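You operate a simulated robot arm through the tools that you are given. There is no shell and no other tool. Be economical: measure what you need, move in short steps, check, and stop when the job is done.

You run a simulated two-armed robot. Do the job below in one go: nothing can be reset, and whatever is moved stays where it is left.

JOB
Carry the steel tray with handles with both arms and set it on the long table.

It is judged by the outcome, as a careful person would: the job done as asked, and still so three seconds after it is handed in. It fails if anything else is knocked over, pushed out of place, dropped, spilled or broken.

ROBOT AND FRAMES
Two 7-joint arms with three-finger grippers on one trunk, on a base that drives. Base frame: it is fixed to the floor where the robot stands at the start and does not move with it; the origin is under the middle of the robot, x ahead of it, y to its left, z up; the surface under the hand at the start is at about z = 0.9. Units: m, rad, N and s.
The left shoulder is at the start at [0.03, 0.124, 1.033], the right one opposite. With the tool pointing down near the work surface each hand reaches from about 0.1 to 0.78 m from the robot's upright axis, wherever it stands, measured 20 degrees to its own side. Places, roughly: long table [-1.5, -4, 0.9]. Payload 2.2 kg a hand.
The TCP of each hand is the grasp point between the finger pads, 0.028 m short of the fingertips. In the tool frame z runs along the fingers and y along their closing line. The gripper opens to 0.102 m. The gripper's body begins 0.071 m behind the TCP.
Orientation is that of the tool frame in the base frame, as [roll, pitch, yaw] about the fixed x, y, z axes, in that order (R = Rz(yaw) Ry(pitch) Rx(roll)). With the fingers straight down and closing along the base's y, the tool's x points along the base's -x, its y along +y and its z along -z.

CONTROLS
- The arms move only by the tool move_arm. It takes "left_rows", "right_rows" or both (then of equal length, played together; a hand with none holds still); each is a list of rows, each a list of 6 numbers: the shift along the base's x, y, z in m, then the turn, a rotation vector about the base's x, y, z in degrees. In form: [[tx, ty, tz, wx, wy, wz], ...]. A call has 1 to 12 rows; each row is the pose to reach, as a shift and turn from the pose commanded when the call began. "left_jaw" and "right_jaw" are, for a hand that has rows, the finger opening in m, from 0 to 0.102, set as the call begins (left out, the last holds). A row lasts 0.2 s, in which the tool goes at most 0.05 m and 0.15 rad; a call with a longer step from one row to the next is refused whole, and so is a gripper value outside its range. Where a pose cannot be reached the arm comes as near as it can. A force on the tool above 40 N (or 10 N above the force at the start of the call, whichever is more), or a blocked arm, ends the call early, and 0.2 s more pass. The fingers move at their own pace and stop on an object; they squeeze with about 21 N. The grip force told is the motor's: it shows also when the fingers shut on nothing. Time passes only in rows, and 0.2 s behind the last, so rows that repeat a pose let the fingers close. The reply holds the time, the measured pose of the TCP, the force on the tool along the base axes, the opening and the grip force, in the units named above and with some noise, with the torque about the TCP (base axes, N m) and any sound that the robot's microphone picked up.
- Cameras (640 x 400 px; columns grow to the right, rows downward): "scene" is now at [0.0507, -0.0099, 1.7474]; the picture's right is [0.00, -1.00, 0.00], its down [-0.83, -0.00, -0.55] and it looks along [0.55, 0.00, -0.83] (base axes); focal length 267 px, centre (320, 200). "left" rides on the left gripper at [0.072, 0.038, -0.086] in its tool frame; the picture's right is [-0.47, 0.89, 0.00], its down [-0.60, -0.32, -0.73] and it looks along [-0.65, -0.34, 0.68] (tool axes); focal length 256 px, centre (320, 200). "right" rides on the right gripper at [0.069, 0.044, -0.086] in its tool frame; the picture's right is [-0.53, 0.85, 0.00], its down [-0.58, -0.36, -0.73] and it looks along [-0.62, -0.39, 0.68] (tool axes); focal length 256 px, centre (320, 200). There is no depth. A picture from a camera that has moved, and an enlarged one, comes with that camera's place and axes in the base frame and with its lens. The place of the scene camera against the robot may be out by one fixed shift of up to 0.018 m in any direction.
- grab_frame(camera): a new picture of that camera. It takes no simulated time.
- raise_lower(by): slides the trunk up (or, below 0, down) by that many m; the arms and the scene camera ride with it, the base frame stays. It gives what a move gives, with no picture.
- drive_base(legs): drives the robot by 1 to 6 legs, each [ahead, left, turn to the left] in m, m and rad, along the robot's own axes; the way and the turn of a leg run together, so that a leg with both is an arc; at most 1.5 m and 3.142 rad a leg. The arms and the cameras ride along, it lands a little off, and it stops where it bumps. It gives what a move gives.
- aim_head(pan, tilt): turns the head with the scene camera to pan (to the left, within 2.496 rad either way) and tilt (down, from -0.506 to 1.204), counted from straight ahead of the robot. It gives what a move gives.
- inspect(camera, box): a new picture of the part [left, top, right, bottom] of that camera's present view, enlarged. It takes no simulated time.
- job_done(): hands the job in; it is judged then, once.

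Go step by step. Nothing tells you exact positions but the pictures and the camera data: compare them with the known pose of the tool, close in by small moves and look again before you grip or let go. The budget is 120 turns and 100 pictures, counting those below and the enlarged ones. Unless the task says otherwise, let go and move clear before handing in, and close with one line.

The tools are called by a JSON object that holds its "op" and its "data". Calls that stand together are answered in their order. move_arm: Moves the arms, as the interface text tells. Its arguments: {"type":"object","properties":{"left_rows":{"type":"array","items":{"type":"array","items":{"type":"number"}}},"left_jaw":{"type":"number"},"right_rows":{"type":"array","items":{"type":"array","items":{"type":"number"}}},"right_jaw":{"type":"number"}},"required":[]} The other tools are called the same way: raise_lower (by) slides the trunk up or down; drive_base (legs) drives the base; aim_head (pan, tilt) turns the head that bears the scene camera; grab_frame (camera) takes a picture; inspect (camera, box) takes an enlarged picture of a part of a camera's view; job_done () hands the job in.

At the start:

```text
t: 0.0
left_eef_pos: [0.6285, 0.27, 1.2081]
left_tool_rot: [-3.141, 0.001, -3.141]
left_wrist_force: [0.4, 0.2, -0.4]
left_ft_torque: [0.02, 0.04, 0.01]
left_gripper_width: 0.102
left_grasp_force: 0.1
right_eef_pos: [0.3782, -0.1779, 1.2128]
right_tool_rot: [3.14, -0.001, 3.141]
right_wrist_force: [-0.4, 0.1, 0.0]
right_ft_torque: [-0.03, 0.02, -0.01]
right_gripper_width: 0.1021
right_grasp_force: 0.0
trunk travel left (down, up): [-0.275, 0.265]
robot x, y, heading: [0.0019, 0.0029, 0.0]
head pan, tilt: [0.0, 0.988]
```

scene: 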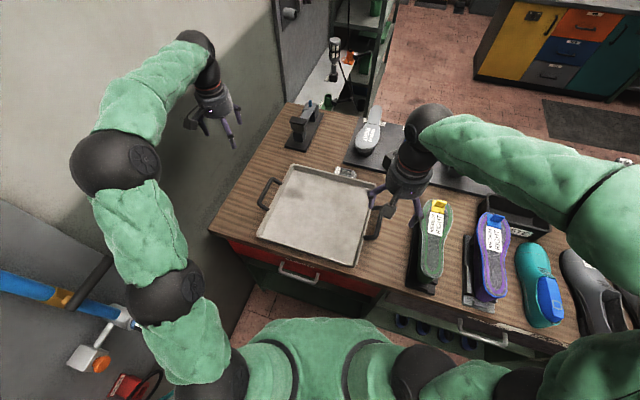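
right: 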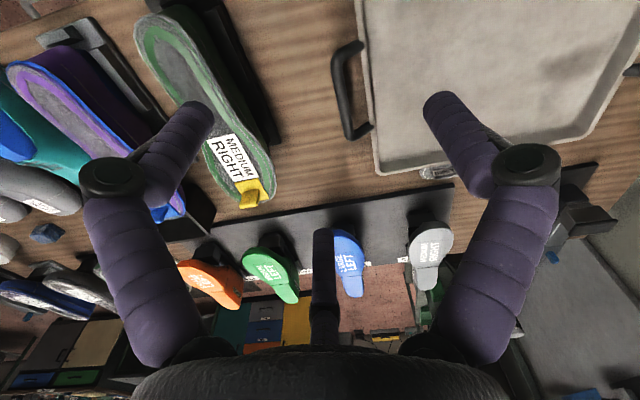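
left: 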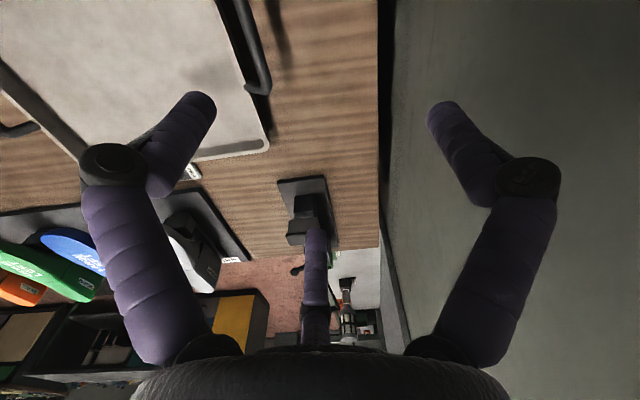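

The tray lies ahead on the bench with a handle on its left and one on its right, about 0.38 m apart and turned by roughly 13°. I'll look closer at the handles first.

{"op": "inspect", "data": {"camera": "scene", "box": [230, 140, 410, 280]}}

{"op": "aim_head", "data": {"pan": -1.9, "tilt": 0.4}}

{"op": "grab_frame", "data": {"camera": "scene"}}

```text
2.86 times, centred on (320, 210) of scene
camera zoom: at [0.0507, -0.0099, 1.7474], right [0.0, -1.0, 0.0], down [-0.83, 0.0, -0.55], along [0.55, 0.0, -0.83], focal length 762 px, centre (320, 171)
```

zoom: 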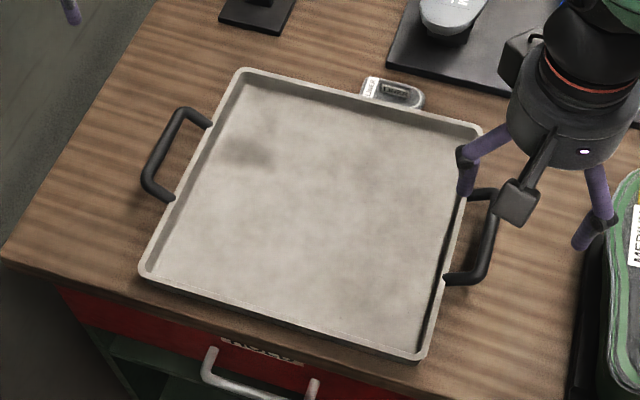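

```text
t: 1.9
left_eef_pos: [0.6285, 0.2706, 1.2083]
left_tool_rot: [3.141, 0.001, 3.141]
left_wrist_force: [-0.3, -0.5, 0.1]
left_ft_torque: [0.02, 0.02, -0.01]
left_gripper_width: 0.1021
left_grasp_force: 0.1
right_eef_pos: [0.3776, -0.1762, 1.2134]
right_tool_rot: [3.14, 0.001, 3.14]
right_wrist_force: [0.2, 0.1, -0.7]
right_ft_torque: [0.03, 0.02, -0.01]
right_gripper_width: 0.102
right_grasp_force: 0.1
trunk travel left (down, up): [-0.275, 0.265]
robot x, y, heading: [0.0011, 0.0009, 0.001]
head pan, tilt: [-1.901, 0.4]
```

```text
95 pictures are left
camera scene: at [-0.0496, -0.0976, 1.7968], right [-0.95, 0.32, 0.0], down [0.13, 0.37, -0.92], along [-0.3, -0.87, -0.39], focal length 267 px, centre (320, 200)
```

scene: 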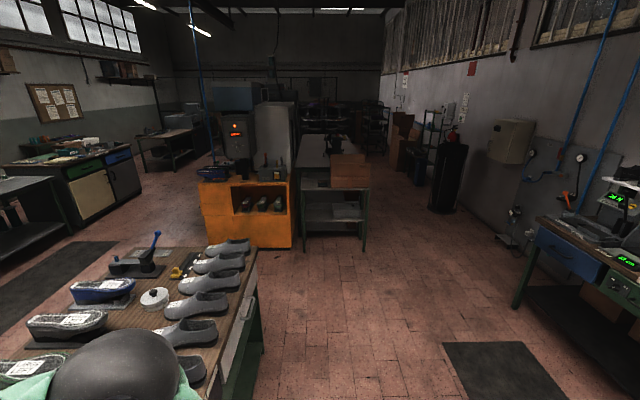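

The long table looks to be the grey one in the middle with a cardboard box at its near end. I'll zoom in on it.

{"op": "inspect", "data": {"camera": "scene", "box": [190, 90, 470, 265]}}

```text
2.29 times, centred on (330, 178) of scene
camera zoom: at [-0.0496, -0.0976, 1.7968], right [-0.95, 0.32, 0.0], down [0.13, 0.37, -0.92], along [-0.3, -0.87, -0.39], focal length 609 px, centre (297, 251)
```

zoom: 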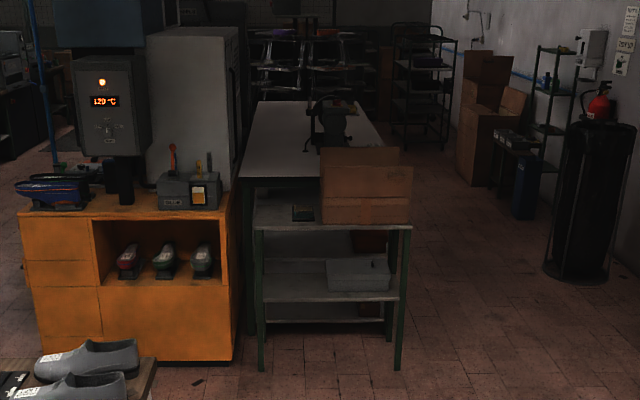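

The long table's free long side faces the corridor, so I can approach it from there. First the grasp: I'll bring both hands above the handles, turned 18° to match the tray.

{"op": "move_arm", "data": {"left_rows": [[-0.007, -0.02, -0.025, 0, 0, -5], [-0.014, -0.04, -0.05, 0, 0, -10], [-0.021, -0.06, -0.075, 0, 0, -15], [-0.028, -0.08, -0.1, 0, 0, -18], [-0.028, -0.08, -0.1, 0, 0, -18]], "right_rows": [[0.022, -0.004, -0.025, 0, 0, -5], [0.044, -0.008, -0.05, 0, 0, -10], [0.066, -0.013, -0.075, 0, 0, -15], [0.087, -0.017, -0.1, 0, 0, -18], [0.087, -0.017, -0.1, 0, 0, -18]]}}

{"op": "aim_head", "data": {"pan": 0, "tilt": 0.988}}

{"op": "grab_frame", "data": {"camera": "left"}}

{"op": "grab_frame", "data": {"camera": "right"}}

{"op": "grab_frame", "data": {"camera": "scene"}}

```text
t: 3.1
left_eef_pos: [0.6001, 0.1907, 1.1086]
left_tool_rot: [-3.141, 0.002, 2.826]
left_wrist_force: [0.2, -0.2, 1.1]
left_ft_torque: [-0.02, 0.02, -0.03]
left_gripper_width: 0.102
left_grasp_force: 0.1
right_eef_pos: [0.4647, -0.1949, 1.1141]
right_tool_rot: [3.139, -0.001, 2.827]
right_wrist_force: [0.5, 1.1, -0.6]
right_ft_torque: [0.02, -0.03, 0.01]
right_gripper_width: 0.1024
right_grasp_force: 0.0
trunk travel left (down, up): [-0.275, 0.265]
robot x, y, heading: [-0.0021, 0.0012, 0.001]
head pan, tilt: [-1.901, 0.4]
```

```text
t: 4.9
left_eef_pos: [0.6003, 0.1904, 1.106]
left_tool_rot: [-3.141, 0.001, 2.825]
left_wrist_force: [-0.8, -0.2, 0.9]
left_ft_torque: [-0.03, 0.02, 0.0]
left_gripper_width: 0.102
left_grasp_force: 0.1
right_eef_pos: [0.4648, -0.1935, 1.1143]
right_tool_rot: [3.14, 0.001, 2.828]
right_wrist_force: [-0.5, 0.5, -0.6]
right_ft_torque: [0.02, -0.02, -0.01]
right_gripper_width: 0.1017
right_grasp_force: 0.1
trunk travel left (down, up): [-0.275, 0.265]
robot x, y, heading: [0.0001, 0.0011, 0.001]
head pan, tilt: [0.0, 0.988]
```

```text
93 pictures are left
camera left: at [0.5439, 0.2493, 1.193], right [0.72, 0.7, 0.0], down [0.48, -0.49, 0.73], along [0.51, -0.52, -0.68], focal length 256 px, centre (320, 200)
```

left: 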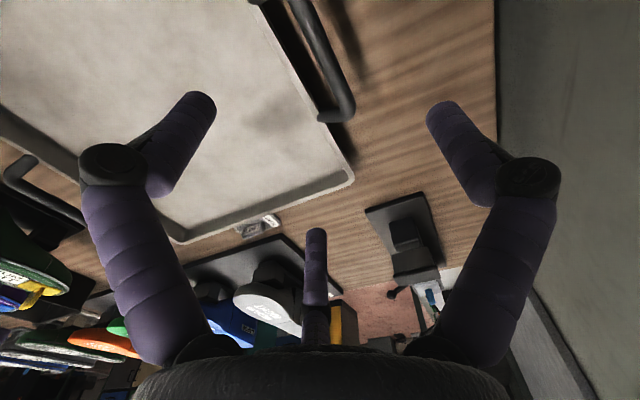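

```text
92 pictures are left
camera right: at [0.414, -0.1316, 1.1999], right [0.77, 0.64, 0.0], down [0.44, -0.53, 0.73], along [0.47, -0.56, -0.68], focal length 256 px, centre (320, 200)
```

right: 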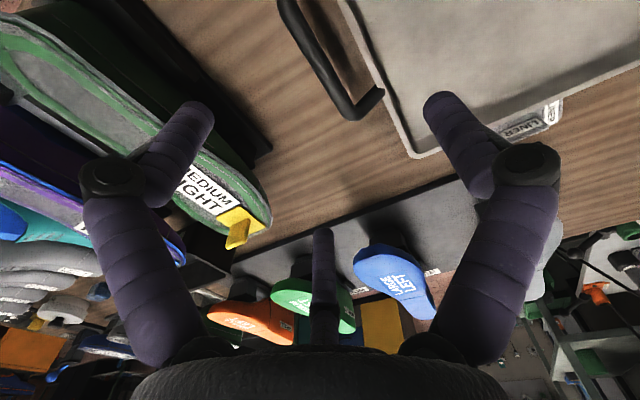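

```text
91 pictures are left
camera scene: at [0.0508, -0.0101, 1.7474], right [0.0, -1.0, 0.0], down [-0.83, 0.0, -0.55], along [0.55, 0.0, -0.83], focal length 267 px, centre (320, 200)
```

scene: 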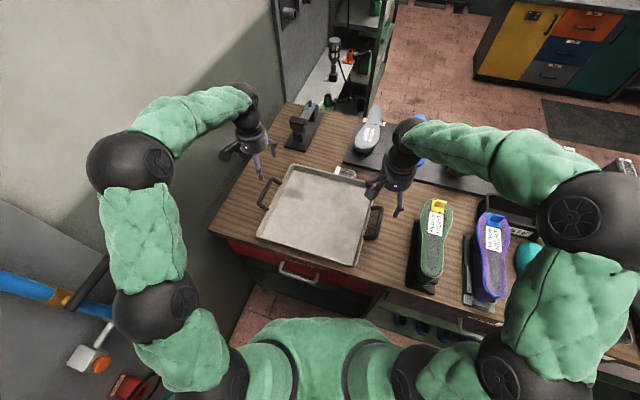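

The handles stand up at about z≈0.97, well above the rim. I'll nudge both hands over the bars, narrow the jaws and come down short of the handles to check.

{"op": "move_arm", "data": {"left_rows": [[-0.006, 0.0085, 0, 0, 0, 0], [-0.006, 0.0085, -0.035, 0, 0, 0], [-0.006, 0.0085, -0.07, 0, 0, 0], [-0.006, 0.0085, -0.07, 0, 0, 0]], "right_rows": [[-0.005, 0.007, 0, 0, 0, 0], [-0.005, 0.007, -0.04, 0, 0, 0], [-0.005, 0.007, -0.078, 0, 0, 0], [-0.005, 0.007, -0.078, 0, 0, 0]], "left_jaw": 0.065, "right_jaw": 0.065}}

{"op": "grab_frame", "data": {"camera": "left"}}

{"op": "grab_frame", "data": {"camera": "right"}}

{"op": "inspect", "data": {"camera": "scene", "box": [230, 140, 410, 280]}}

```text
t: 5.9
left_eef_pos: [0.5948, 0.1993, 1.0382]
left_tool_rot: [-3.141, 0.002, 2.828]
left_wrist_force: [-1.0, 0.0, -0.4]
left_ft_torque: [0.01, -0.02, 0.03]
left_gripper_width: 0.0652
left_grasp_force: 0.1
right_eef_pos: [0.4573, -0.1864, 1.0354]
right_tool_rot: [3.14, -0.001, 2.829]
right_wrist_force: [-0.3, 0.1, -0.5]
right_ft_torque: [0.0, -0.02, 0.0]
right_gripper_width: 0.0652
right_grasp_force: 0.0
trunk travel left (down, up): [-0.275, 0.265]
robot x, y, heading: [-0.001, -0.0002, 0.001]
head pan, tilt: [0.0, 0.988]
```

```text
90 pictures are left
camera left: at [0.538, 0.2573, 1.1236], right [0.72, 0.7, 0.0], down [0.48, -0.49, 0.73], along [0.51, -0.52, -0.68], focal length 256 px, centre (320, 200)
```

left: 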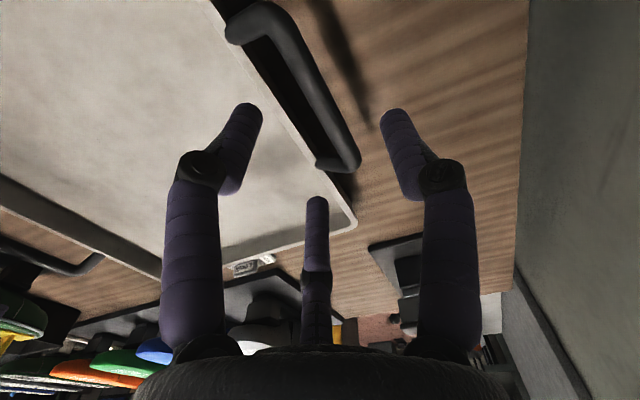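

```text
89 pictures are left
camera right: at [0.4059, -0.1232, 1.121], right [0.77, 0.64, 0.0], down [0.44, -0.53, 0.73], along [0.47, -0.56, -0.68], focal length 256 px, centre (320, 200)
```

right: 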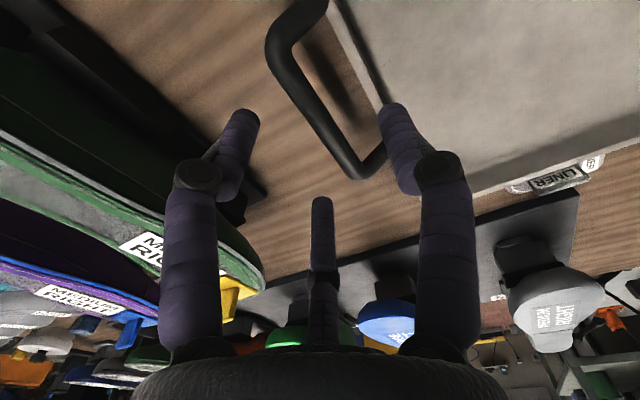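

```text
2.86 times, centred on (320, 210) of scene
camera zoom: at [0.0503, -0.0102, 1.7475], right [0.0, -1.0, 0.0], down [-0.83, 0.0, -0.55], along [0.55, 0.0, -0.83], focal length 762 px, centre (320, 171)
```

zoom: 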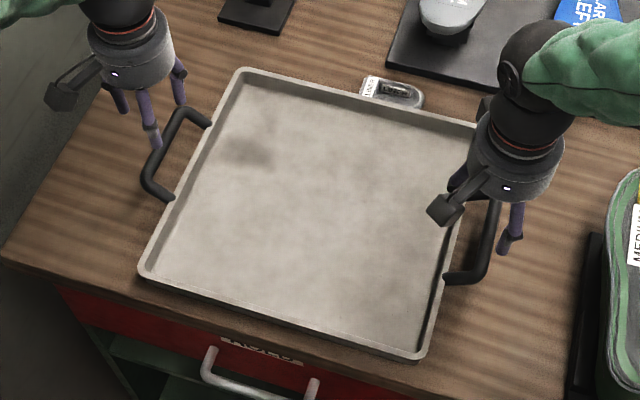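

Bars run through the jaws' centre planes on both sides. I'll narrow the jaws slightly and descend onto the bars in stages.

{"op": "move_arm", "data": {"left_rows": [[-0.004, 0.001, -0.01, 0, 0, 0], [-0.004, 0.001, -0.03, 0, 0, 0], [-0.004, 0.001, -0.048, 0, 0, 0], [-0.004, 0.001, -0.048, 0, 0, 0]], "right_rows": [[0.003, 0.0, -0.01, 0, 0, 0], [0.003, 0.0, -0.03, 0, 0, 0], [0.003, 0.0, -0.046, 0, 0, 0], [0.003, 0, -0.046, 0, 0, 0]], "left_jaw": 0.048, "right_jaw": 0.048}}

{"op": "grab_frame", "data": {"camera": "left"}}

{"op": "grab_frame", "data": {"camera": "right"}}

{"op": "inspect", "data": {"camera": "scene", "box": [230, 140, 410, 280]}}

```text
t: 6.9
left_eef_pos: [0.5918, 0.1992, 0.9896]
left_tool_rot: [-3.141, 0.0, 2.829]
left_wrist_force: [-0.4, 0.6, -0.1]
left_ft_torque: [0.01, -0.02, 0.0]
left_gripper_width: 0.0479
left_grasp_force: 0.1
right_eef_pos: [0.4623, -0.1872, 0.9887]
right_tool_rot: [3.141, 0.0, 2.83]
right_wrist_force: [0.8, 0.2, 0.0]
right_ft_torque: [-0.01, -0.03, -0.01]
right_gripper_width: 0.0478
right_grasp_force: 0.0
trunk travel left (down, up): [-0.275, 0.265]
robot x, y, heading: [0.0037, -0.0006, -0.002]
head pan, tilt: [0.0, 0.988]
```

```text
87 pictures are left
camera left: at [0.5342, 0.2587, 1.0754], right [0.72, 0.7, 0.0], down [0.48, -0.49, 0.73], along [0.51, -0.52, -0.68], focal length 256 px, centre (320, 200)
```

left: 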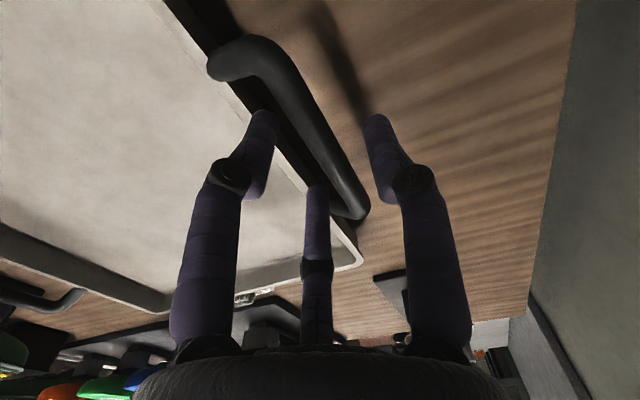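

```text
86 pictures are left
camera right: at [0.4104, -0.1242, 1.0753], right [0.77, 0.64, 0.0], down [0.44, -0.53, 0.73], along [0.47, -0.56, -0.68], focal length 256 px, centre (320, 200)
```

right: 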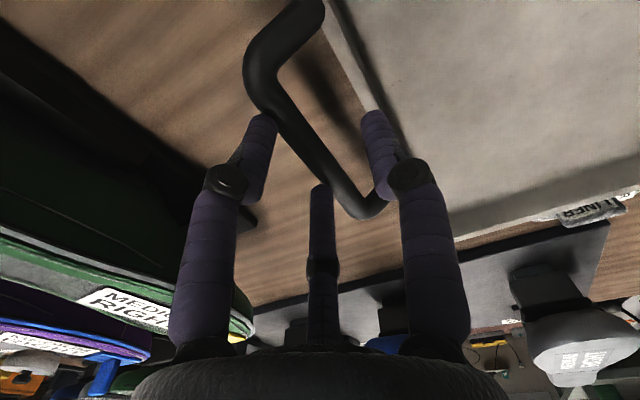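

```text
2.86 times, centred on (320, 210) of scene
camera zoom: at [0.0505, -0.0101, 1.7474], right [0.0, -1.0, 0.0], down [-0.83, 0.0, -0.55], along [0.55, 0.0, -0.83], focal length 762 px, centre (320, 171)
```

zoom: 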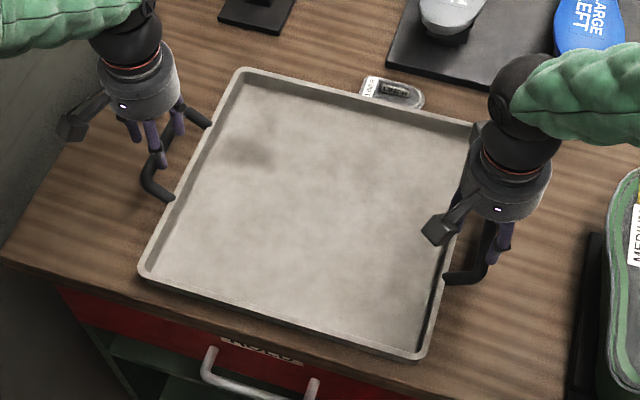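

Both bars are between the fingers at z≈0.969. I'll descend the last 2 cm and close.

{"op": "move_arm", "data": {"left_rows": [[0, 0.001, -0.01, 0, 0, 0], [0, 0.001, -0.02, 0, 0, 0], [0, 0.001, -0.02, 0, 0, 0]], "right_rows": [[0, 0, -0.01, 0, 0, 0], [0, 0, -0.019, 0, 0, 0], [0, 0, -0.019, 0, 0, 0]]}}

{"op": "move_arm", "data": {"left_rows": [[0, 0, 0, 0, 0, 0], [0, 0, 0, 0, 0, 0], [0, 0, 0, 0, 0, 0], [0, 0, 0, 0, 0, 0]], "right_rows": [[0, 0, 0, 0, 0, 0], [0, 0, 0, 0, 0, 0], [0, 0, 0, 0, 0, 0], [0, 0, 0, 0, 0, 0]], "left_jaw": 0, "right_jaw": 0}}

{"op": "grab_frame", "data": {"camera": "left"}}

{"op": "grab_frame", "data": {"camera": "right"}}

```text
t: 7.7
left_eef_pos: [0.5912, 0.2017, 0.9712]
left_tool_rot: [3.139, 0.002, 2.827]
left_wrist_force: [-0.3, 0.0, -0.2]
left_ft_torque: [-0.02, -0.01, 0.02]
left_gripper_width: 0.0481
left_grasp_force: 0.1
right_eef_pos: [0.4603, -0.188, 0.9691]
right_tool_rot: [3.138, -0.001, 2.829]
right_wrist_force: [0.3, 0.4, 0.3]
right_ft_torque: [0.02, -0.01, 0.0]
right_gripper_width: 0.0484
right_grasp_force: 0.1
trunk travel left (down, up): [-0.275, 0.265]
robot x, y, heading: [-0.0001, -0.0003, -0.004]
head pan, tilt: [0.0, 0.988]
```

```text
t: 8.9
left_eef_pos: [0.594, 0.2027, 0.9707]
left_tool_rot: [3.136, 0.0, 2.827]
left_wrist_force: [-0.9, 0.0, -0.1]
left_ft_torque: [-0.05, -0.18, 0.07]
left_gripper_width: 0.025
left_grasp_force: 21.1
right_eef_pos: [0.4618, -0.1891, 0.9682]
right_tool_rot: [-3.141, -0.002, 2.828]
right_wrist_force: [-0.6, -2.2, -0.6]
right_ft_torque: [0.02, 0.06, -0.38]
right_gripper_width: 0.0247
right_grasp_force: 21.1
trunk travel left (down, up): [-0.275, 0.265]
robot x, y, heading: [0.0039, -0.0026, -0.002]
head pan, tilt: [0.0, 0.988]
stopped in row 4 (left hand): the force on the tool passed its limit at 40 N (the readings are from after the stop); the commanded pose is now the measured one
```

```text
84 pictures are left
camera left: at [0.5364, 0.2622, 1.0563], right [0.72, 0.7, 0.01], down [0.47, -0.49, 0.73], along [0.51, -0.52, -0.68], focal length 256 px, centre (320, 200)
```

left: 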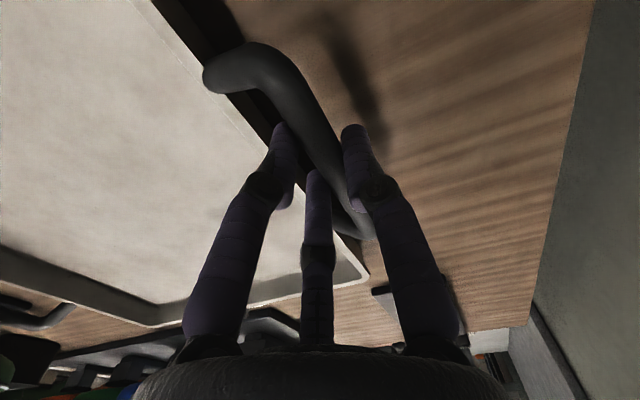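

```text
83 pictures are left
camera right: at [0.4108, -0.1256, 1.0554], right [0.77, 0.64, 0.0], down [0.44, -0.52, 0.73], along [0.46, -0.56, -0.68], focal length 256 px, centre (320, 200)
```

right: 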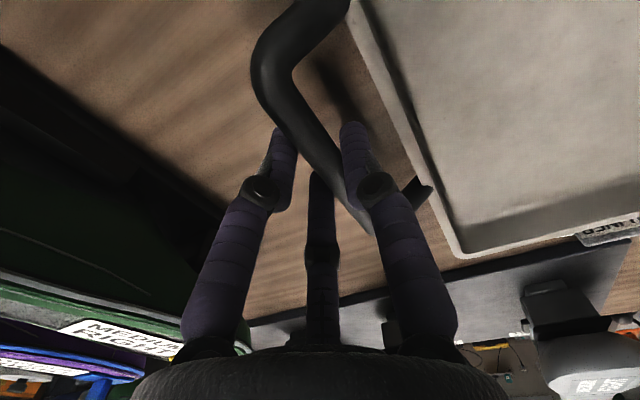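

Both grips hold a bar (about 25 mm, 21 N each). I'll lift a little and check the load.

{"op": "raise_lower", "data": {"by": 0.04}}

{"op": "grab_frame", "data": {"camera": "scene"}}

```text
t: 9.8
left_eef_pos: [0.5938, 0.2039, 1.0105]
left_tool_rot: [3.137, 0.002, 2.828]
left_wrist_force: [-0.3, 4.5, -3.4]
left_ft_torque: [0.09, 0.13, 0.04]
left_gripper_width: 0.0247
left_grasp_force: 21.3
right_eef_pos: [0.4622, -0.1888, 1.0097]
right_tool_rot: [-3.141, -0.004, 2.827]
right_wrist_force: [-0.1, -4.4, -2.9]
right_ft_torque: [-0.07, -0.01, -0.55]
right_gripper_width: 0.0249
right_grasp_force: 21.1
trunk travel left (down, up): [-0.315, 0.225]
robot x, y, heading: [-0.0022, -0.0008, -0.0]
head pan, tilt: [0.0, 0.988]
```

```text
82 pictures are left
camera scene: at [0.0516, -0.01, 1.7873], right [0.0, -1.0, 0.0], down [-0.84, 0.0, -0.55], along [0.55, 0.0, -0.84], focal length 267 px, centre (320, 200)
```

scene: 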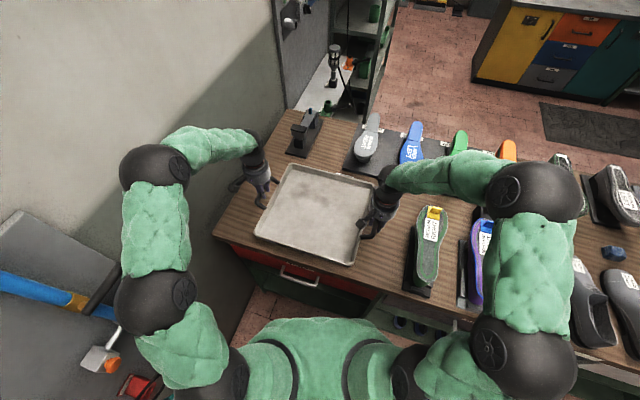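

The tray is up, about 3 N on each hand. I'll raise it more, then look at the path behind and to the right before driving.

{"op": "raise_lower", "data": {"by": 0.1}}

{"op": "aim_head", "data": {"pan": 2.4, "tilt": 0.6}}

{"op": "grab_frame", "data": {"camera": "scene"}}

{"op": "aim_head", "data": {"pan": -2.4, "tilt": 0.6}}

{"op": "grab_frame", "data": {"camera": "scene"}}

{"op": "aim_head", "data": {"pan": 1.3, "tilt": 0.8}}

{"op": "grab_frame", "data": {"camera": "scene"}}

```text
t: 11.1
left_eef_pos: [0.5949, 0.2028, 1.1094]
left_tool_rot: [3.137, 0.001, 2.826]
left_wrist_force: [1.7, 5.5, -3.2]
left_ft_torque: [0.08, 0.06, 0.04]
left_gripper_width: 0.0244
left_grasp_force: 20.5
right_eef_pos: [0.4617, -0.1881, 1.1087]
right_tool_rot: [-3.139, -0.003, 2.826]
right_wrist_force: [-0.7, -5.9, -2.6]
right_ft_torque: [-0.09, 0.05, -0.57]
right_gripper_width: 0.0247
right_grasp_force: 21.2
trunk travel left (down, up): [-0.415, 0.125]
robot x, y, heading: [-0.0028, 0.0009, -0.001]
head pan, tilt: [0.0, 0.988]
```

```text
t: 13.3
left_eef_pos: [0.5936, 0.2024, 1.1108]
left_tool_rot: [3.138, 0.004, 2.827]
left_wrist_force: [1.6, 7.8, -2.4]
left_ft_torque: [0.12, 0.02, 0.04]
left_gripper_width: 0.0245
left_grasp_force: 21.5
right_eef_pos: [0.4629, -0.1907, 1.1086]
right_tool_rot: [-3.139, -0.003, 2.825]
right_wrist_force: [-0.5, -9.1, -4.1]
right_ft_torque: [-0.11, 0.03, -0.56]
right_gripper_width: 0.0249
right_grasp_force: 21.2
trunk travel left (down, up): [-0.415, 0.125]
robot x, y, heading: [0.0004, -0.0008, -0.003]
head pan, tilt: [2.4, 0.6]
```

```text
81 pictures are left
camera scene: at [-0.0842, 0.0498, 1.9186], right [0.68, 0.74, 0.0], down [0.42, -0.38, -0.83], along [-0.61, 0.56, -0.56], focal length 267 px, centre (320, 200)
```

scene: 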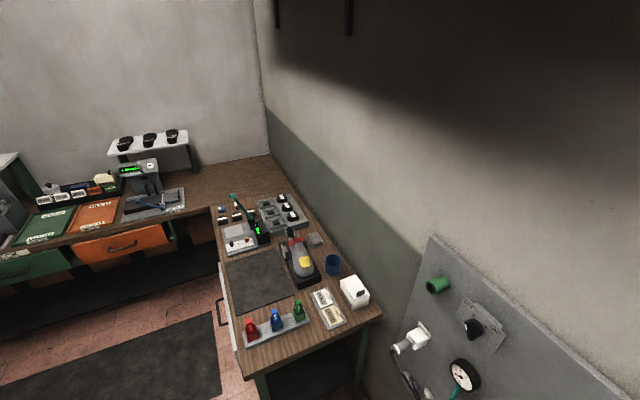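

```text
t: 17.1
left_eef_pos: [0.5948, 0.204, 1.1106]
left_tool_rot: [3.135, 0.003, 2.826]
left_wrist_force: [2.3, 10.4, -3.1]
left_ft_torque: [0.14, 0.0, 0.09]
left_gripper_width: 0.0245
left_grasp_force: 21.2
right_eef_pos: [0.4628, -0.1878, 1.1087]
right_tool_rot: [-3.14, -0.004, 2.824]
right_wrist_force: [-3.3, -10.5, -2.2]
right_ft_torque: [-0.14, 0.06, -0.63]
right_gripper_width: 0.0248
right_grasp_force: 21.0
trunk travel left (down, up): [-0.415, 0.125]
robot x, y, heading: [0.0004, 0.0014, 0.001]
head pan, tilt: [-2.4, 0.6]
```

```text
80 pictures are left
camera scene: at [-0.0842, -0.0697, 1.9186], right [-0.68, 0.74, 0.0], down [0.42, 0.38, -0.83], along [-0.61, -0.56, -0.56], focal length 267 px, centre (320, 200)
```

scene: 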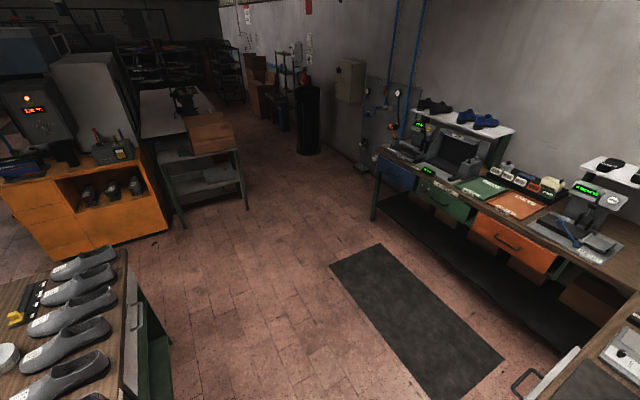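

```text
t: 20.1
left_eef_pos: [0.5939, 0.2028, 1.1102]
left_tool_rot: [3.138, 0.003, 2.828]
left_wrist_force: [0.8, 11.4, -2.1]
left_ft_torque: [0.18, 0.0, 0.06]
left_gripper_width: 0.0249
left_grasp_force: 21.5
right_eef_pos: [0.4622, -0.188, 1.1094]
right_tool_rot: [-3.139, -0.004, 2.827]
right_wrist_force: [-2.5, -11.9, -2.6]
right_ft_torque: [-0.16, 0.07, -0.63]
right_gripper_width: 0.0248
right_grasp_force: 20.9
trunk travel left (down, up): [-0.415, 0.125]
robot x, y, heading: [-0.0005, 0.001, -0.001]
head pan, tilt: [1.3, 0.799]
```

```text
79 pictures are left
camera scene: at [0.0025, 0.0677, 1.9017], right [0.96, -0.27, 0.0], down [-0.19, -0.69, -0.7], along [0.19, 0.67, -0.72], focal length 267 px, centre (320, 200)
```

scene: 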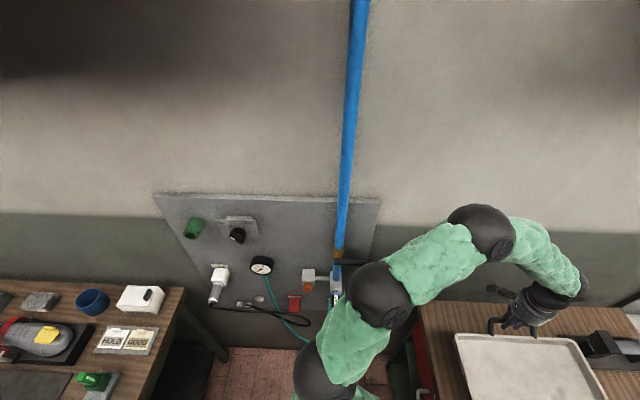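

The room is turned about 18° from my frame, and the bench behind leaves me only a narrow space. I'll ease the tension between the hands, raise the tray clear of the shoes, and start backing out diagonally.

{"op": "move_arm", "data": {"left_rows": [[0.0006, 0.002, 0, 0, 0, 0], [0.0006, 0.002, 0, 0, 0, 0]], "right_rows": [[-0.0006, -0.002, 0, 0, 0, 0], [-0.0006, -0.002, 0, 0, 0, 0]]}}

{"op": "raise_lower", "data": {"by": 0.12}}

{"op": "drive_base", "data": {"legs": [[-0.19, -0.096, 0]]}}

{"op": "aim_head", "data": {"pan": -0.4, "tilt": 0.9}}

{"op": "grab_frame", "data": {"camera": "scene"}}

```text
t: 20.8
left_eef_pos: [0.5945, 0.2027, 1.109]
left_tool_rot: [-3.142, 0.002, 2.827]
left_wrist_force: [-3.1, -8.6, -2.6]
left_ft_torque: [-0.36, -0.61, 0.22]
left_gripper_width: 0.0246
left_grasp_force: 21.1
right_eef_pos: [0.4615, -0.1885, 1.1116]
right_tool_rot: [-3.141, -0.003, 2.828]
right_wrist_force: [1.1, 8.2, -2.1]
right_ft_torque: [0.4, 0.72, -0.33]
right_gripper_width: 0.0249
right_grasp_force: 21.5
trunk travel left (down, up): [-0.415, 0.125]
robot x, y, heading: [-0.0023, -0.002, -0.001]
head pan, tilt: [1.3, 0.799]
```

```text
t: 22.2
left_eef_pos: [0.5934, 0.2038, 1.2288]
left_tool_rot: [-3.141, 0.001, 2.828]
left_wrist_force: [-11.0, -32.9, -2.2]
left_ft_torque: [-0.47, 0.23, 0.23]
left_gripper_width: 0.0248
left_grasp_force: 20.6
right_eef_pos: [0.4622, -0.1903, 1.2288]
right_tool_rot: [3.141, 0.0, 2.828]
right_wrist_force: [10.9, 32.6, -2.2]
right_ft_torque: [0.49, -0.17, -0.14]
right_gripper_width: 0.0249
right_grasp_force: 21.2
trunk travel left (down, up): [-0.535, 0.005]
robot x, y, heading: [0.0023, -0.0024, 0.004]
head pan, tilt: [1.3, 0.799]
```

```text
t: 23.9
left_eef_pos: [0.4048, 0.1068, 1.2301]
left_tool_rot: [3.139, 0.003, 2.831]
left_wrist_force: [-12.4, -37.2, -2.0]
left_ft_torque: [-0.57, 0.23, 0.15]
left_gripper_width: 0.0248
left_grasp_force: 21.2
right_eef_pos: [0.2751, -0.2863, 1.2298]
right_tool_rot: [3.142, 0.001, 2.827]
right_wrist_force: [12.2, 37.3, -2.4]
right_ft_torque: [0.54, -0.19, -0.09]
right_gripper_width: 0.0249
right_grasp_force: 20.9
trunk travel left (down, up): [-0.535, 0.005]
robot x, y, heading: [-0.1889, -0.0976, -0.0]
head pan, tilt: [1.3, 0.799]
```

```text
t: 25.6
left_eef_pos: [0.4045, 0.1073, 1.23]
left_tool_rot: [3.141, 0.002, 2.829]
left_wrist_force: [-3.6, -4.7, -2.4]
left_ft_torque: [-0.06, 0.1, 0.08]
left_gripper_width: 0.0244
left_grasp_force: 21.4
right_eef_pos: [0.2744, -0.2871, 1.2298]
right_tool_rot: [3.14, 0.002, 2.827]
right_wrist_force: [2.5, 5.2, -2.8]
right_ft_torque: [0.09, -0.04, -0.42]
right_gripper_width: 0.0248
right_grasp_force: 21.1
trunk travel left (down, up): [-0.535, 0.005]
robot x, y, heading: [-0.1874, -0.0963, 0.001]
head pan, tilt: [-0.4, 0.901]
```

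```text
78 pictures are left
camera scene: at [-0.1384, -0.1365, 2.0138], right [-0.39, -0.92, 0.0], down [-0.72, 0.3, -0.62], along [0.57, -0.24, -0.78], focal length 267 px, centre (320, 200)
```

scene: 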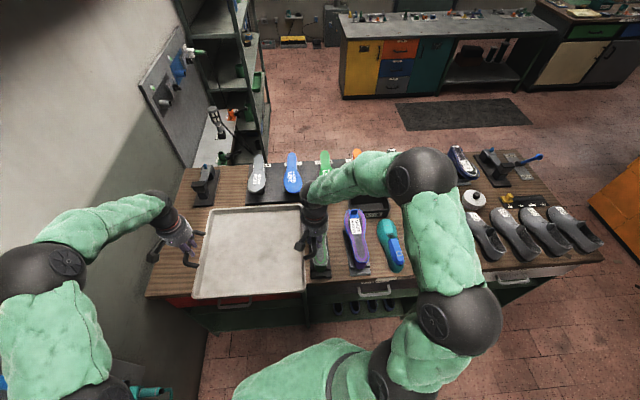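

The tension has relaxed and the tray is steady. I'll continue diagonally out of the nook.

{"op": "drive_base", "data": {"legs": [[-0.251, -0.286, 0], [-0.235, -0.2385, 0]]}}

{"op": "aim_head", "data": {"pan": -1.6, "tilt": 0.6}}

{"op": "grab_frame", "data": {"camera": "scene"}}

{"op": "aim_head", "data": {"pan": -2.3, "tilt": 0.6}}

{"op": "grab_frame", "data": {"camera": "scene"}}

```text
t: 29.9
left_eef_pos: [-0.0851, -0.4182, 1.229]
left_tool_rot: [3.141, 0.001, 2.827]
left_wrist_force: [-4.5, -10.8, -2.1]
left_ft_torque: [-0.17, 0.09, 0.14]
left_gripper_width: 0.0244
left_grasp_force: 20.5
right_eef_pos: [-0.2177, -0.8105, 1.2295]
right_tool_rot: [3.14, 0.0, 2.823]
right_wrist_force: [4.7, 9.8, -2.0]
right_ft_torque: [0.19, -0.08, -0.35]
right_gripper_width: 0.0249
right_grasp_force: 20.9
trunk travel left (down, up): [-0.535, 0.005]
robot x, y, heading: [-0.6738, -0.6227, -0.001]
head pan, tilt: [-0.4, 0.901]
```

```text
t: 31.2
left_eef_pos: [-0.0849, -0.4179, 1.2291]
left_tool_rot: [3.141, 0.001, 2.828]
left_wrist_force: [-1.3, -0.3, -2.4]
left_ft_torque: [-0.06, 0.11, 0.13]
left_gripper_width: 0.0245
left_grasp_force: 21.2
right_eef_pos: [-0.2159, -0.8121, 1.2293]
right_tool_rot: [3.139, 0.002, 2.823]
right_wrist_force: [1.4, 0.7, -2.5]
right_ft_torque: [-0.03, -0.01, -0.46]
right_gripper_width: 0.0251
right_grasp_force: 20.6
trunk travel left (down, up): [-0.535, 0.005]
robot x, y, heading: [-0.6794, -0.6219, -0.001]
head pan, tilt: [-1.6, 0.6]
```

```text
77 pictures are left
camera scene: at [-0.7006, -0.7188, 2.0386], right [-1.0, 0.03, 0.0], down [0.02, 0.56, -0.83], along [-0.03, -0.82, -0.56], focal length 267 px, centre (320, 200)
```

scene: 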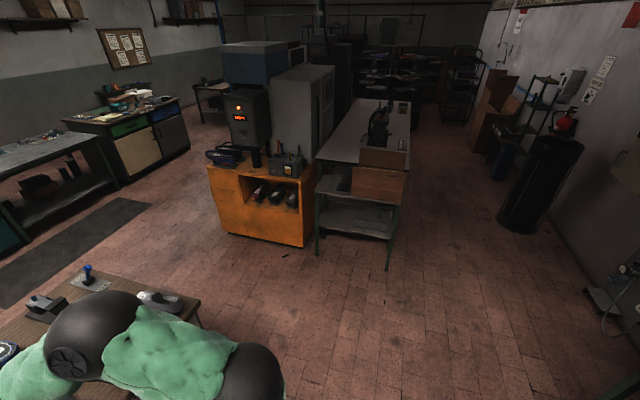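

```text
t: 32.3
left_eef_pos: [-0.0844, -0.4201, 1.2293]
left_tool_rot: [3.141, 0.003, 2.828]
left_wrist_force: [-1.3, -1.4, -2.7]
left_ft_torque: [-0.04, 0.07, 0.11]
left_gripper_width: 0.0246
left_grasp_force: 21.2
right_eef_pos: [-0.217, -0.8114, 1.23]
right_tool_rot: [3.14, -0.001, 2.825]
right_wrist_force: [1.4, 0.9, -3.0]
right_ft_torque: [-0.01, -0.02, -0.49]
right_gripper_width: 0.0248
right_grasp_force: 21.2
trunk travel left (down, up): [-0.535, 0.005]
robot x, y, heading: [-0.6787, -0.624, 0.001]
head pan, tilt: [-2.3, 0.6]
```

```text
76 pictures are left
camera scene: at [-0.757, -0.6964, 2.0386], right [-0.74, 0.67, 0.0], down [0.38, 0.42, -0.83], along [-0.55, -0.61, -0.56], focal length 267 px, centre (320, 200)
```

scene: 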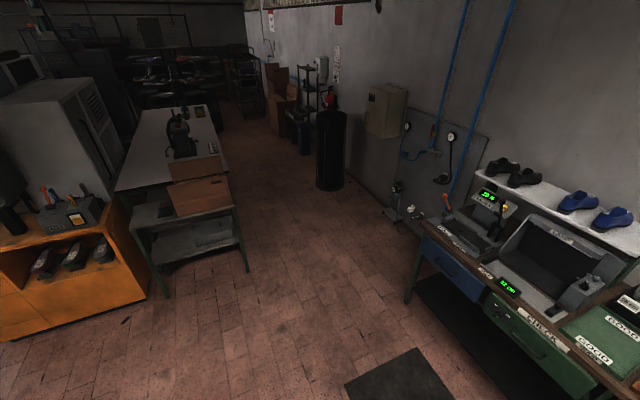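

The way is clear: past the green bench, then down the corridor between the table and the extinguisher. I'll go to just before the table and look again.

{"op": "drive_base", "data": {"legs": [[-0.8945, -0.97, 0], [-0.5925, -0.753, 0]]}}

{"op": "aim_head", "data": {"pan": -1.3, "tilt": 0.6}}

{"op": "grab_frame", "data": {"camera": "scene"}}

{"op": "aim_head", "data": {"pan": -2.3, "tilt": 0.6}}

{"op": "grab_frame", "data": {"camera": "scene"}}

```text
t: 43.5
left_eef_pos: [-1.554, -2.1541, 1.2292]
left_tool_rot: [-3.141, 0.002, 2.83]
left_wrist_force: [-1.6, -3.1, -3.1]
left_ft_torque: [-0.03, 0.04, 0.14]
left_gripper_width: 0.0245
left_grasp_force: 21.1
right_eef_pos: [-1.6856, -2.5472, 1.2304]
right_tool_rot: [3.14, 0.0, 2.827]
right_wrist_force: [3.2, 3.3, -2.3]
right_ft_torque: [0.02, -0.01, -0.46]
right_gripper_width: 0.0248
right_grasp_force: 21.1
trunk travel left (down, up): [-0.535, 0.005]
robot x, y, heading: [-2.1446, -2.3588, 0.003]
head pan, tilt: [-2.3, 0.6]
```

```text
t: 44.8
left_eef_pos: [-1.5553, -2.1541, 1.2299]
left_tool_rot: [3.142, 0.002, 2.829]
left_wrist_force: [-1.3, -0.5, -3.8]
left_ft_torque: [0.02, 0.1, 0.12]
left_gripper_width: 0.025
left_grasp_force: 21.4
right_eef_pos: [-1.6854, -2.5466, 1.2301]
right_tool_rot: [3.141, 0.001, 2.825]
right_wrist_force: [0.6, -0.9, -2.8]
right_ft_torque: [-0.06, -0.01, -0.46]
right_gripper_width: 0.0246
right_grasp_force: 21.2
trunk travel left (down, up): [-0.535, 0.005]
robot x, y, heading: [-2.1485, -2.3564, 0.0]
head pan, tilt: [-1.3, 0.6]
```

```text
75 pictures are left
camera scene: at [-2.1442, -2.4527, 2.0386], right [-0.96, -0.27, 0.0], down [-0.15, 0.54, -0.82], along [0.22, -0.8, -0.57], focal length 267 px, centre (320, 200)
```

scene: 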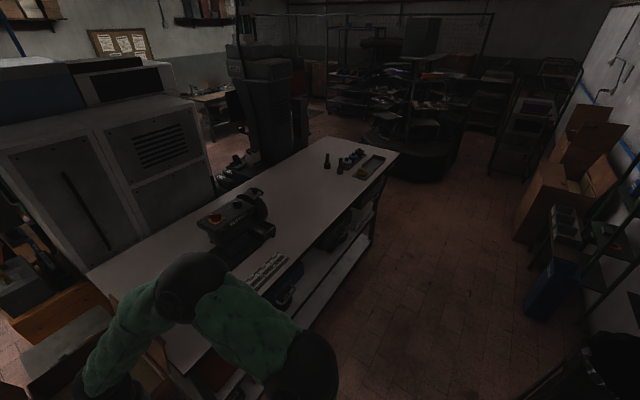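

```text
t: 46.1
left_eef_pos: [-1.555, -2.1538, 1.2297]
left_tool_rot: [-3.141, 0.002, 2.83]
left_wrist_force: [-0.9, 0.4, -2.7]
left_ft_torque: [0.0, 0.06, 0.12]
left_gripper_width: 0.0246
left_grasp_force: 21.0
right_eef_pos: [-1.6839, -2.5481, 1.2293]
right_tool_rot: [3.14, 0.002, 2.825]
right_wrist_force: [1.2, -0.1, -2.1]
right_ft_torque: [-0.03, -0.01, -0.47]
right_gripper_width: 0.0247
right_grasp_force: 21.2
trunk travel left (down, up): [-0.535, 0.005]
robot x, y, heading: [-2.1479, -2.3634, 0.003]
head pan, tilt: [-2.3, 0.6]
```

```text
74 pictures are left
camera scene: at [-2.2264, -2.4333, 2.0386], right [-0.75, 0.67, 0.0], down [0.38, 0.42, -0.83], along [-0.55, -0.62, -0.56], focal length 267 px, centre (320, 200)
```

scene: 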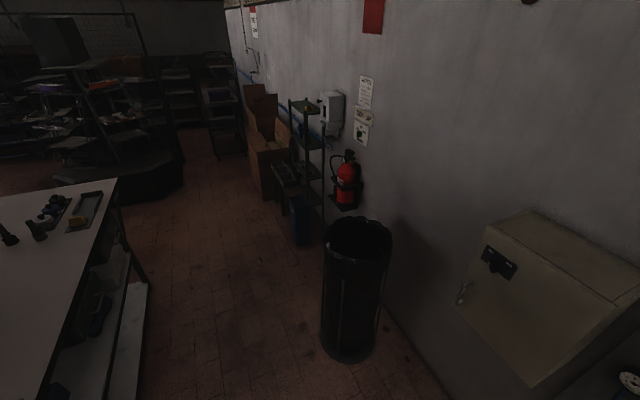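

The table has a clear stretch about 0.9 m long between the machine with its small rack and the loose parts near the far end. I'll drive alongside to that stretch and look.

{"op": "drive_base", "data": {"legs": [[-0.25, -0.765, 0], [-0.25, -0.765, 0]]}}

{"op": "aim_head", "data": {"pan": -0.3, "tilt": 0.8}}

{"op": "grab_frame", "data": {"camera": "scene"}}

```text
t: 54.2
left_eef_pos: [-2.0592, -3.6669, 1.229]
left_tool_rot: [3.141, 0.002, 2.808]
left_wrist_force: [-1.2, -0.3, -3.5]
left_ft_torque: [0.01, 0.0, 0.09]
left_gripper_width: 0.0246
left_grasp_force: 21.0
right_eef_pos: [-2.1989, -4.0556, 1.2299]
right_tool_rot: [3.14, 0.001, 2.806]
right_wrist_force: [1.9, 0.1, -1.9]
right_ft_torque: [0.05, 0.02, -0.48]
right_gripper_width: 0.0249
right_grasp_force: 21.3
trunk travel left (down, up): [-0.535, 0.005]
robot x, y, heading: [-2.6585, -3.8572, -0.023]
head pan, tilt: [-2.3, 0.6]
```

```text
t: 56.1
left_eef_pos: [-2.0597, -3.6663, 1.2293]
left_tool_rot: [-3.141, 0.002, 2.809]
left_wrist_force: [-0.4, -0.2, -2.1]
left_ft_torque: [0.02, 0.09, 0.1]
left_gripper_width: 0.0249
left_grasp_force: 20.8
right_eef_pos: [-2.1988, -4.0573, 1.23]
right_tool_rot: [3.14, 0.0, 2.807]
right_wrist_force: [1.4, -0.3, -3.5]
right_ft_torque: [-0.01, -0.04, -0.46]
right_gripper_width: 0.0247
right_grasp_force: 20.7
trunk travel left (down, up): [-0.535, 0.005]
robot x, y, heading: [-2.6552, -3.857, -0.019]
head pan, tilt: [-0.3, 0.799]
```

```text
73 pictures are left
camera scene: at [-2.5997, -3.8924, 2.0217], right [-0.32, -0.95, 0.0], down [-0.68, 0.23, -0.7], along [0.66, -0.22, -0.72], focal length 267 px, centre (320, 200)
```

scene: 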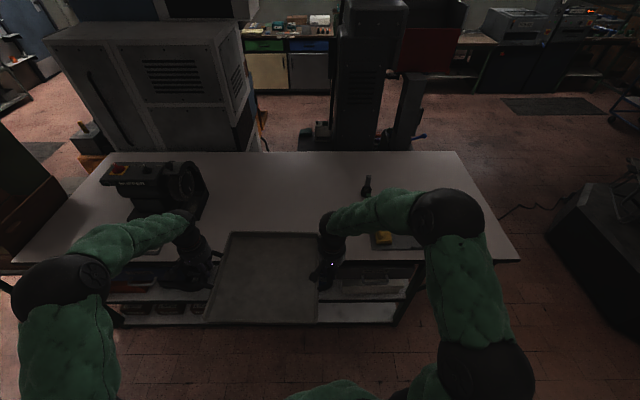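

The tray's lateral position is centred in the free stretch, with about 0.17 m clearance on each side. I'll drive toward the table with the tray high, then check.

{"op": "drive_base", "data": {"legs": [[0.383, -0.116, 0]]}}

{"op": "aim_head", "data": {"pan": -0.3, "tilt": 0.95}}

{"op": "grab_frame", "data": {"camera": "scene"}}

{"op": "grab_frame", "data": {"camera": "left"}}

{"op": "grab_frame", "data": {"camera": "right"}}

```text
t: 58.6
left_eef_pos: [-1.6808, -3.7863, 1.2311]
left_tool_rot: [3.141, 0.001, 2.815]
left_wrist_force: [-0.4, 0.7, -3.5]
left_ft_torque: [-0.01, 0.04, 0.12]
left_gripper_width: 0.0248
left_grasp_force: 21.3
right_eef_pos: [-1.817, -4.1765, 1.229]
right_tool_rot: [3.14, 0.0, 2.812]
right_wrist_force: [0.8, 0.4, -2.6]
right_ft_torque: [-0.01, 0.01, -0.45]
right_gripper_width: 0.0246
right_grasp_force: 20.9
trunk travel left (down, up): [-0.535, 0.005]
robot x, y, heading: [-2.2738, -3.984, -0.014]
head pan, tilt: [-0.3, 0.799]
```

```text
t: 59.3
left_eef_pos: [-1.6805, -3.7858, 1.2299]
left_tool_rot: [3.141, 0.0, 2.815]
left_wrist_force: [-0.6, 0.9, -2.9]
left_ft_torque: [-0.04, 0.03, 0.13]
left_gripper_width: 0.0247
left_grasp_force: 21.0
right_eef_pos: [-1.816, -4.1773, 1.2294]
right_tool_rot: [3.139, 0.0, 2.812]
right_wrist_force: [1.4, -0.1, -2.5]
right_ft_torque: [0.01, 0.02, -0.41]
right_gripper_width: 0.0248
right_grasp_force: 21.6
trunk travel left (down, up): [-0.535, 0.005]
robot x, y, heading: [-2.279, -3.9814, -0.013]
head pan, tilt: [-0.3, 0.949]
```

```text
72 pictures are left
camera scene: at [-2.2253, -4.0132, 2.0101], right [-0.31, -0.95, 0.0], down [-0.77, 0.25, -0.58], along [0.55, -0.18, -0.81], focal length 267 px, centre (320, 200)
```

scene: 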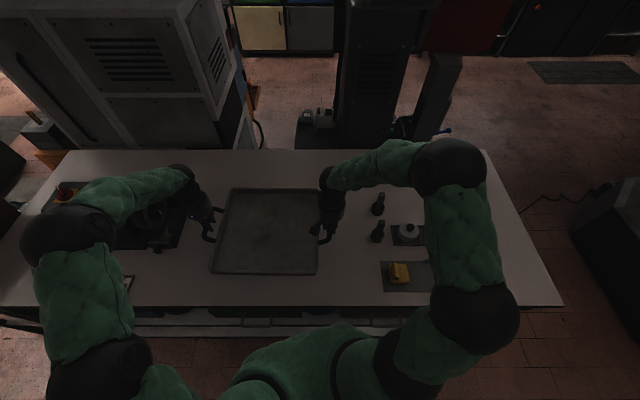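

```text
71 pictures are left
camera left: at [-1.7357, -3.7265, 1.3154], right [0.72, 0.69, 0.0], down [0.47, -0.49, 0.73], along [0.5, -0.53, -0.68], focal length 256 px, centre (320, 200)
```

left: 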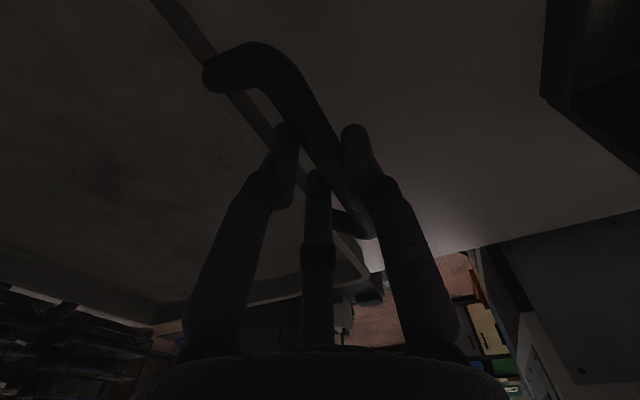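

```text
70 pictures are left
camera right: at [-1.8665, -4.1134, 1.3154], right [0.78, 0.63, 0.0], down [0.43, -0.53, 0.73], along [0.46, -0.57, -0.68], focal length 256 px, centre (320, 200)
```

right: 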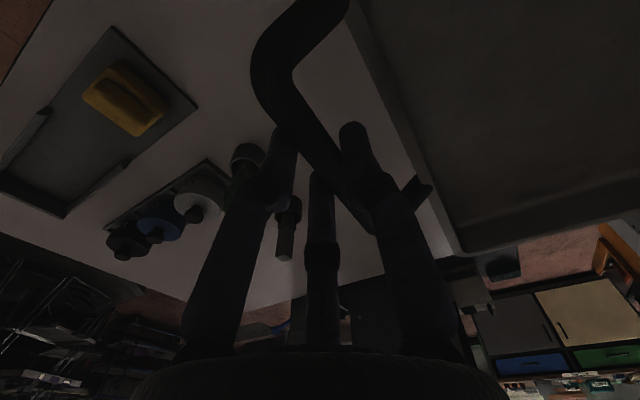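

The clear spot is confirmed. The tray's near edge is only about 3 cm inside the table edge, so I'll reach 8 cm further with both arms, then lower the trunk.

{"op": "move_arm", "data": {"left_rows": [[0.015, -0.005, 0, 0, 0, 0], [0.03, -0.01, 0, 0, 0, 0], [0.046, -0.015, 0, 0, 0, 0], [0.061, -0.02, 0, 0, 0, 0], [0.076, -0.025, 0, 0, 0, 0], [0.076, -0.025, 0, 0, 0, 0]], "right_rows": [[0.015, -0.005, 0, 0, 0, 0], [0.03, -0.01, 0, 0, 0, 0], [0.046, -0.015, 0, 0, 0, 0], [0.061, -0.02, 0, 0, 0, 0], [0.076, -0.025, 0, 0, 0, 0], [0.076, -0.025, 0, 0, 0, 0]]}}

{"op": "raise_lower", "data": {"by": -0.15}}

{"op": "grab_frame", "data": {"camera": "scene"}}

```text
t: 60.7
left_eef_pos: [-1.6031, -3.8112, 1.2296]
left_tool_rot: [-3.142, 0.001, 2.814]
left_wrist_force: [-0.5, 1.3, -1.7]
left_ft_torque: [0.09, 0.17, 0.12]
left_gripper_width: 0.0247
left_grasp_force: 20.7
right_eef_pos: [-1.7404, -4.2021, 1.23]
right_tool_rot: [3.139, -0.001, 2.814]
right_wrist_force: [1.0, 0.0, -2.8]
right_ft_torque: [-0.09, -0.13, -0.41]
right_gripper_width: 0.0247
right_grasp_force: 20.9
trunk travel left (down, up): [-0.535, 0.005]
robot x, y, heading: [-2.2741, -3.9799, -0.014]
head pan, tilt: [-0.3, 0.949]
```

```text
t: 62.5
left_eef_pos: [-1.6035, -3.8103, 1.0795]
left_tool_rot: [3.141, 0.002, 2.815]
left_wrist_force: [-0.6, -0.3, -3.8]
left_ft_torque: [-0.03, -0.04, 0.12]
left_gripper_width: 0.0248
left_grasp_force: 21.3
right_eef_pos: [-1.739, -4.2023, 1.0789]
right_tool_rot: [3.141, 0.0, 2.811]
right_wrist_force: [1.7, 1.5, -2.6]
right_ft_torque: [0.08, 0.07, -0.39]
right_gripper_width: 0.0247
right_grasp_force: 20.4
trunk travel left (down, up): [-0.385, 0.155]
robot x, y, heading: [-2.2773, -3.9787, -0.015]
head pan, tilt: [-0.3, 0.949]
```

```text
69 pictures are left
camera scene: at [-2.2264, -4.013, 1.8603], right [-0.31, -0.95, 0.0], down [-0.77, 0.25, -0.58], along [0.55, -0.18, -0.81], focal length 267 px, centre (320, 200)
```

scene: 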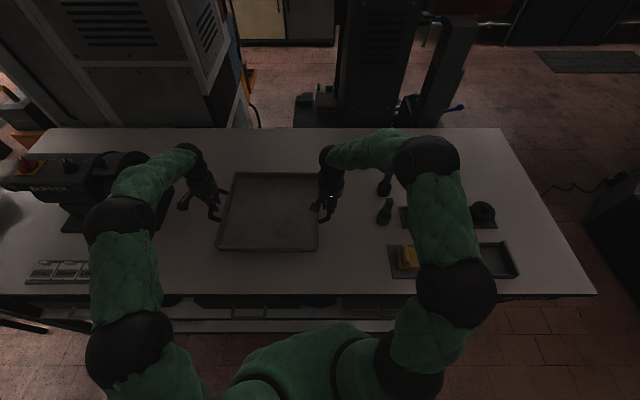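

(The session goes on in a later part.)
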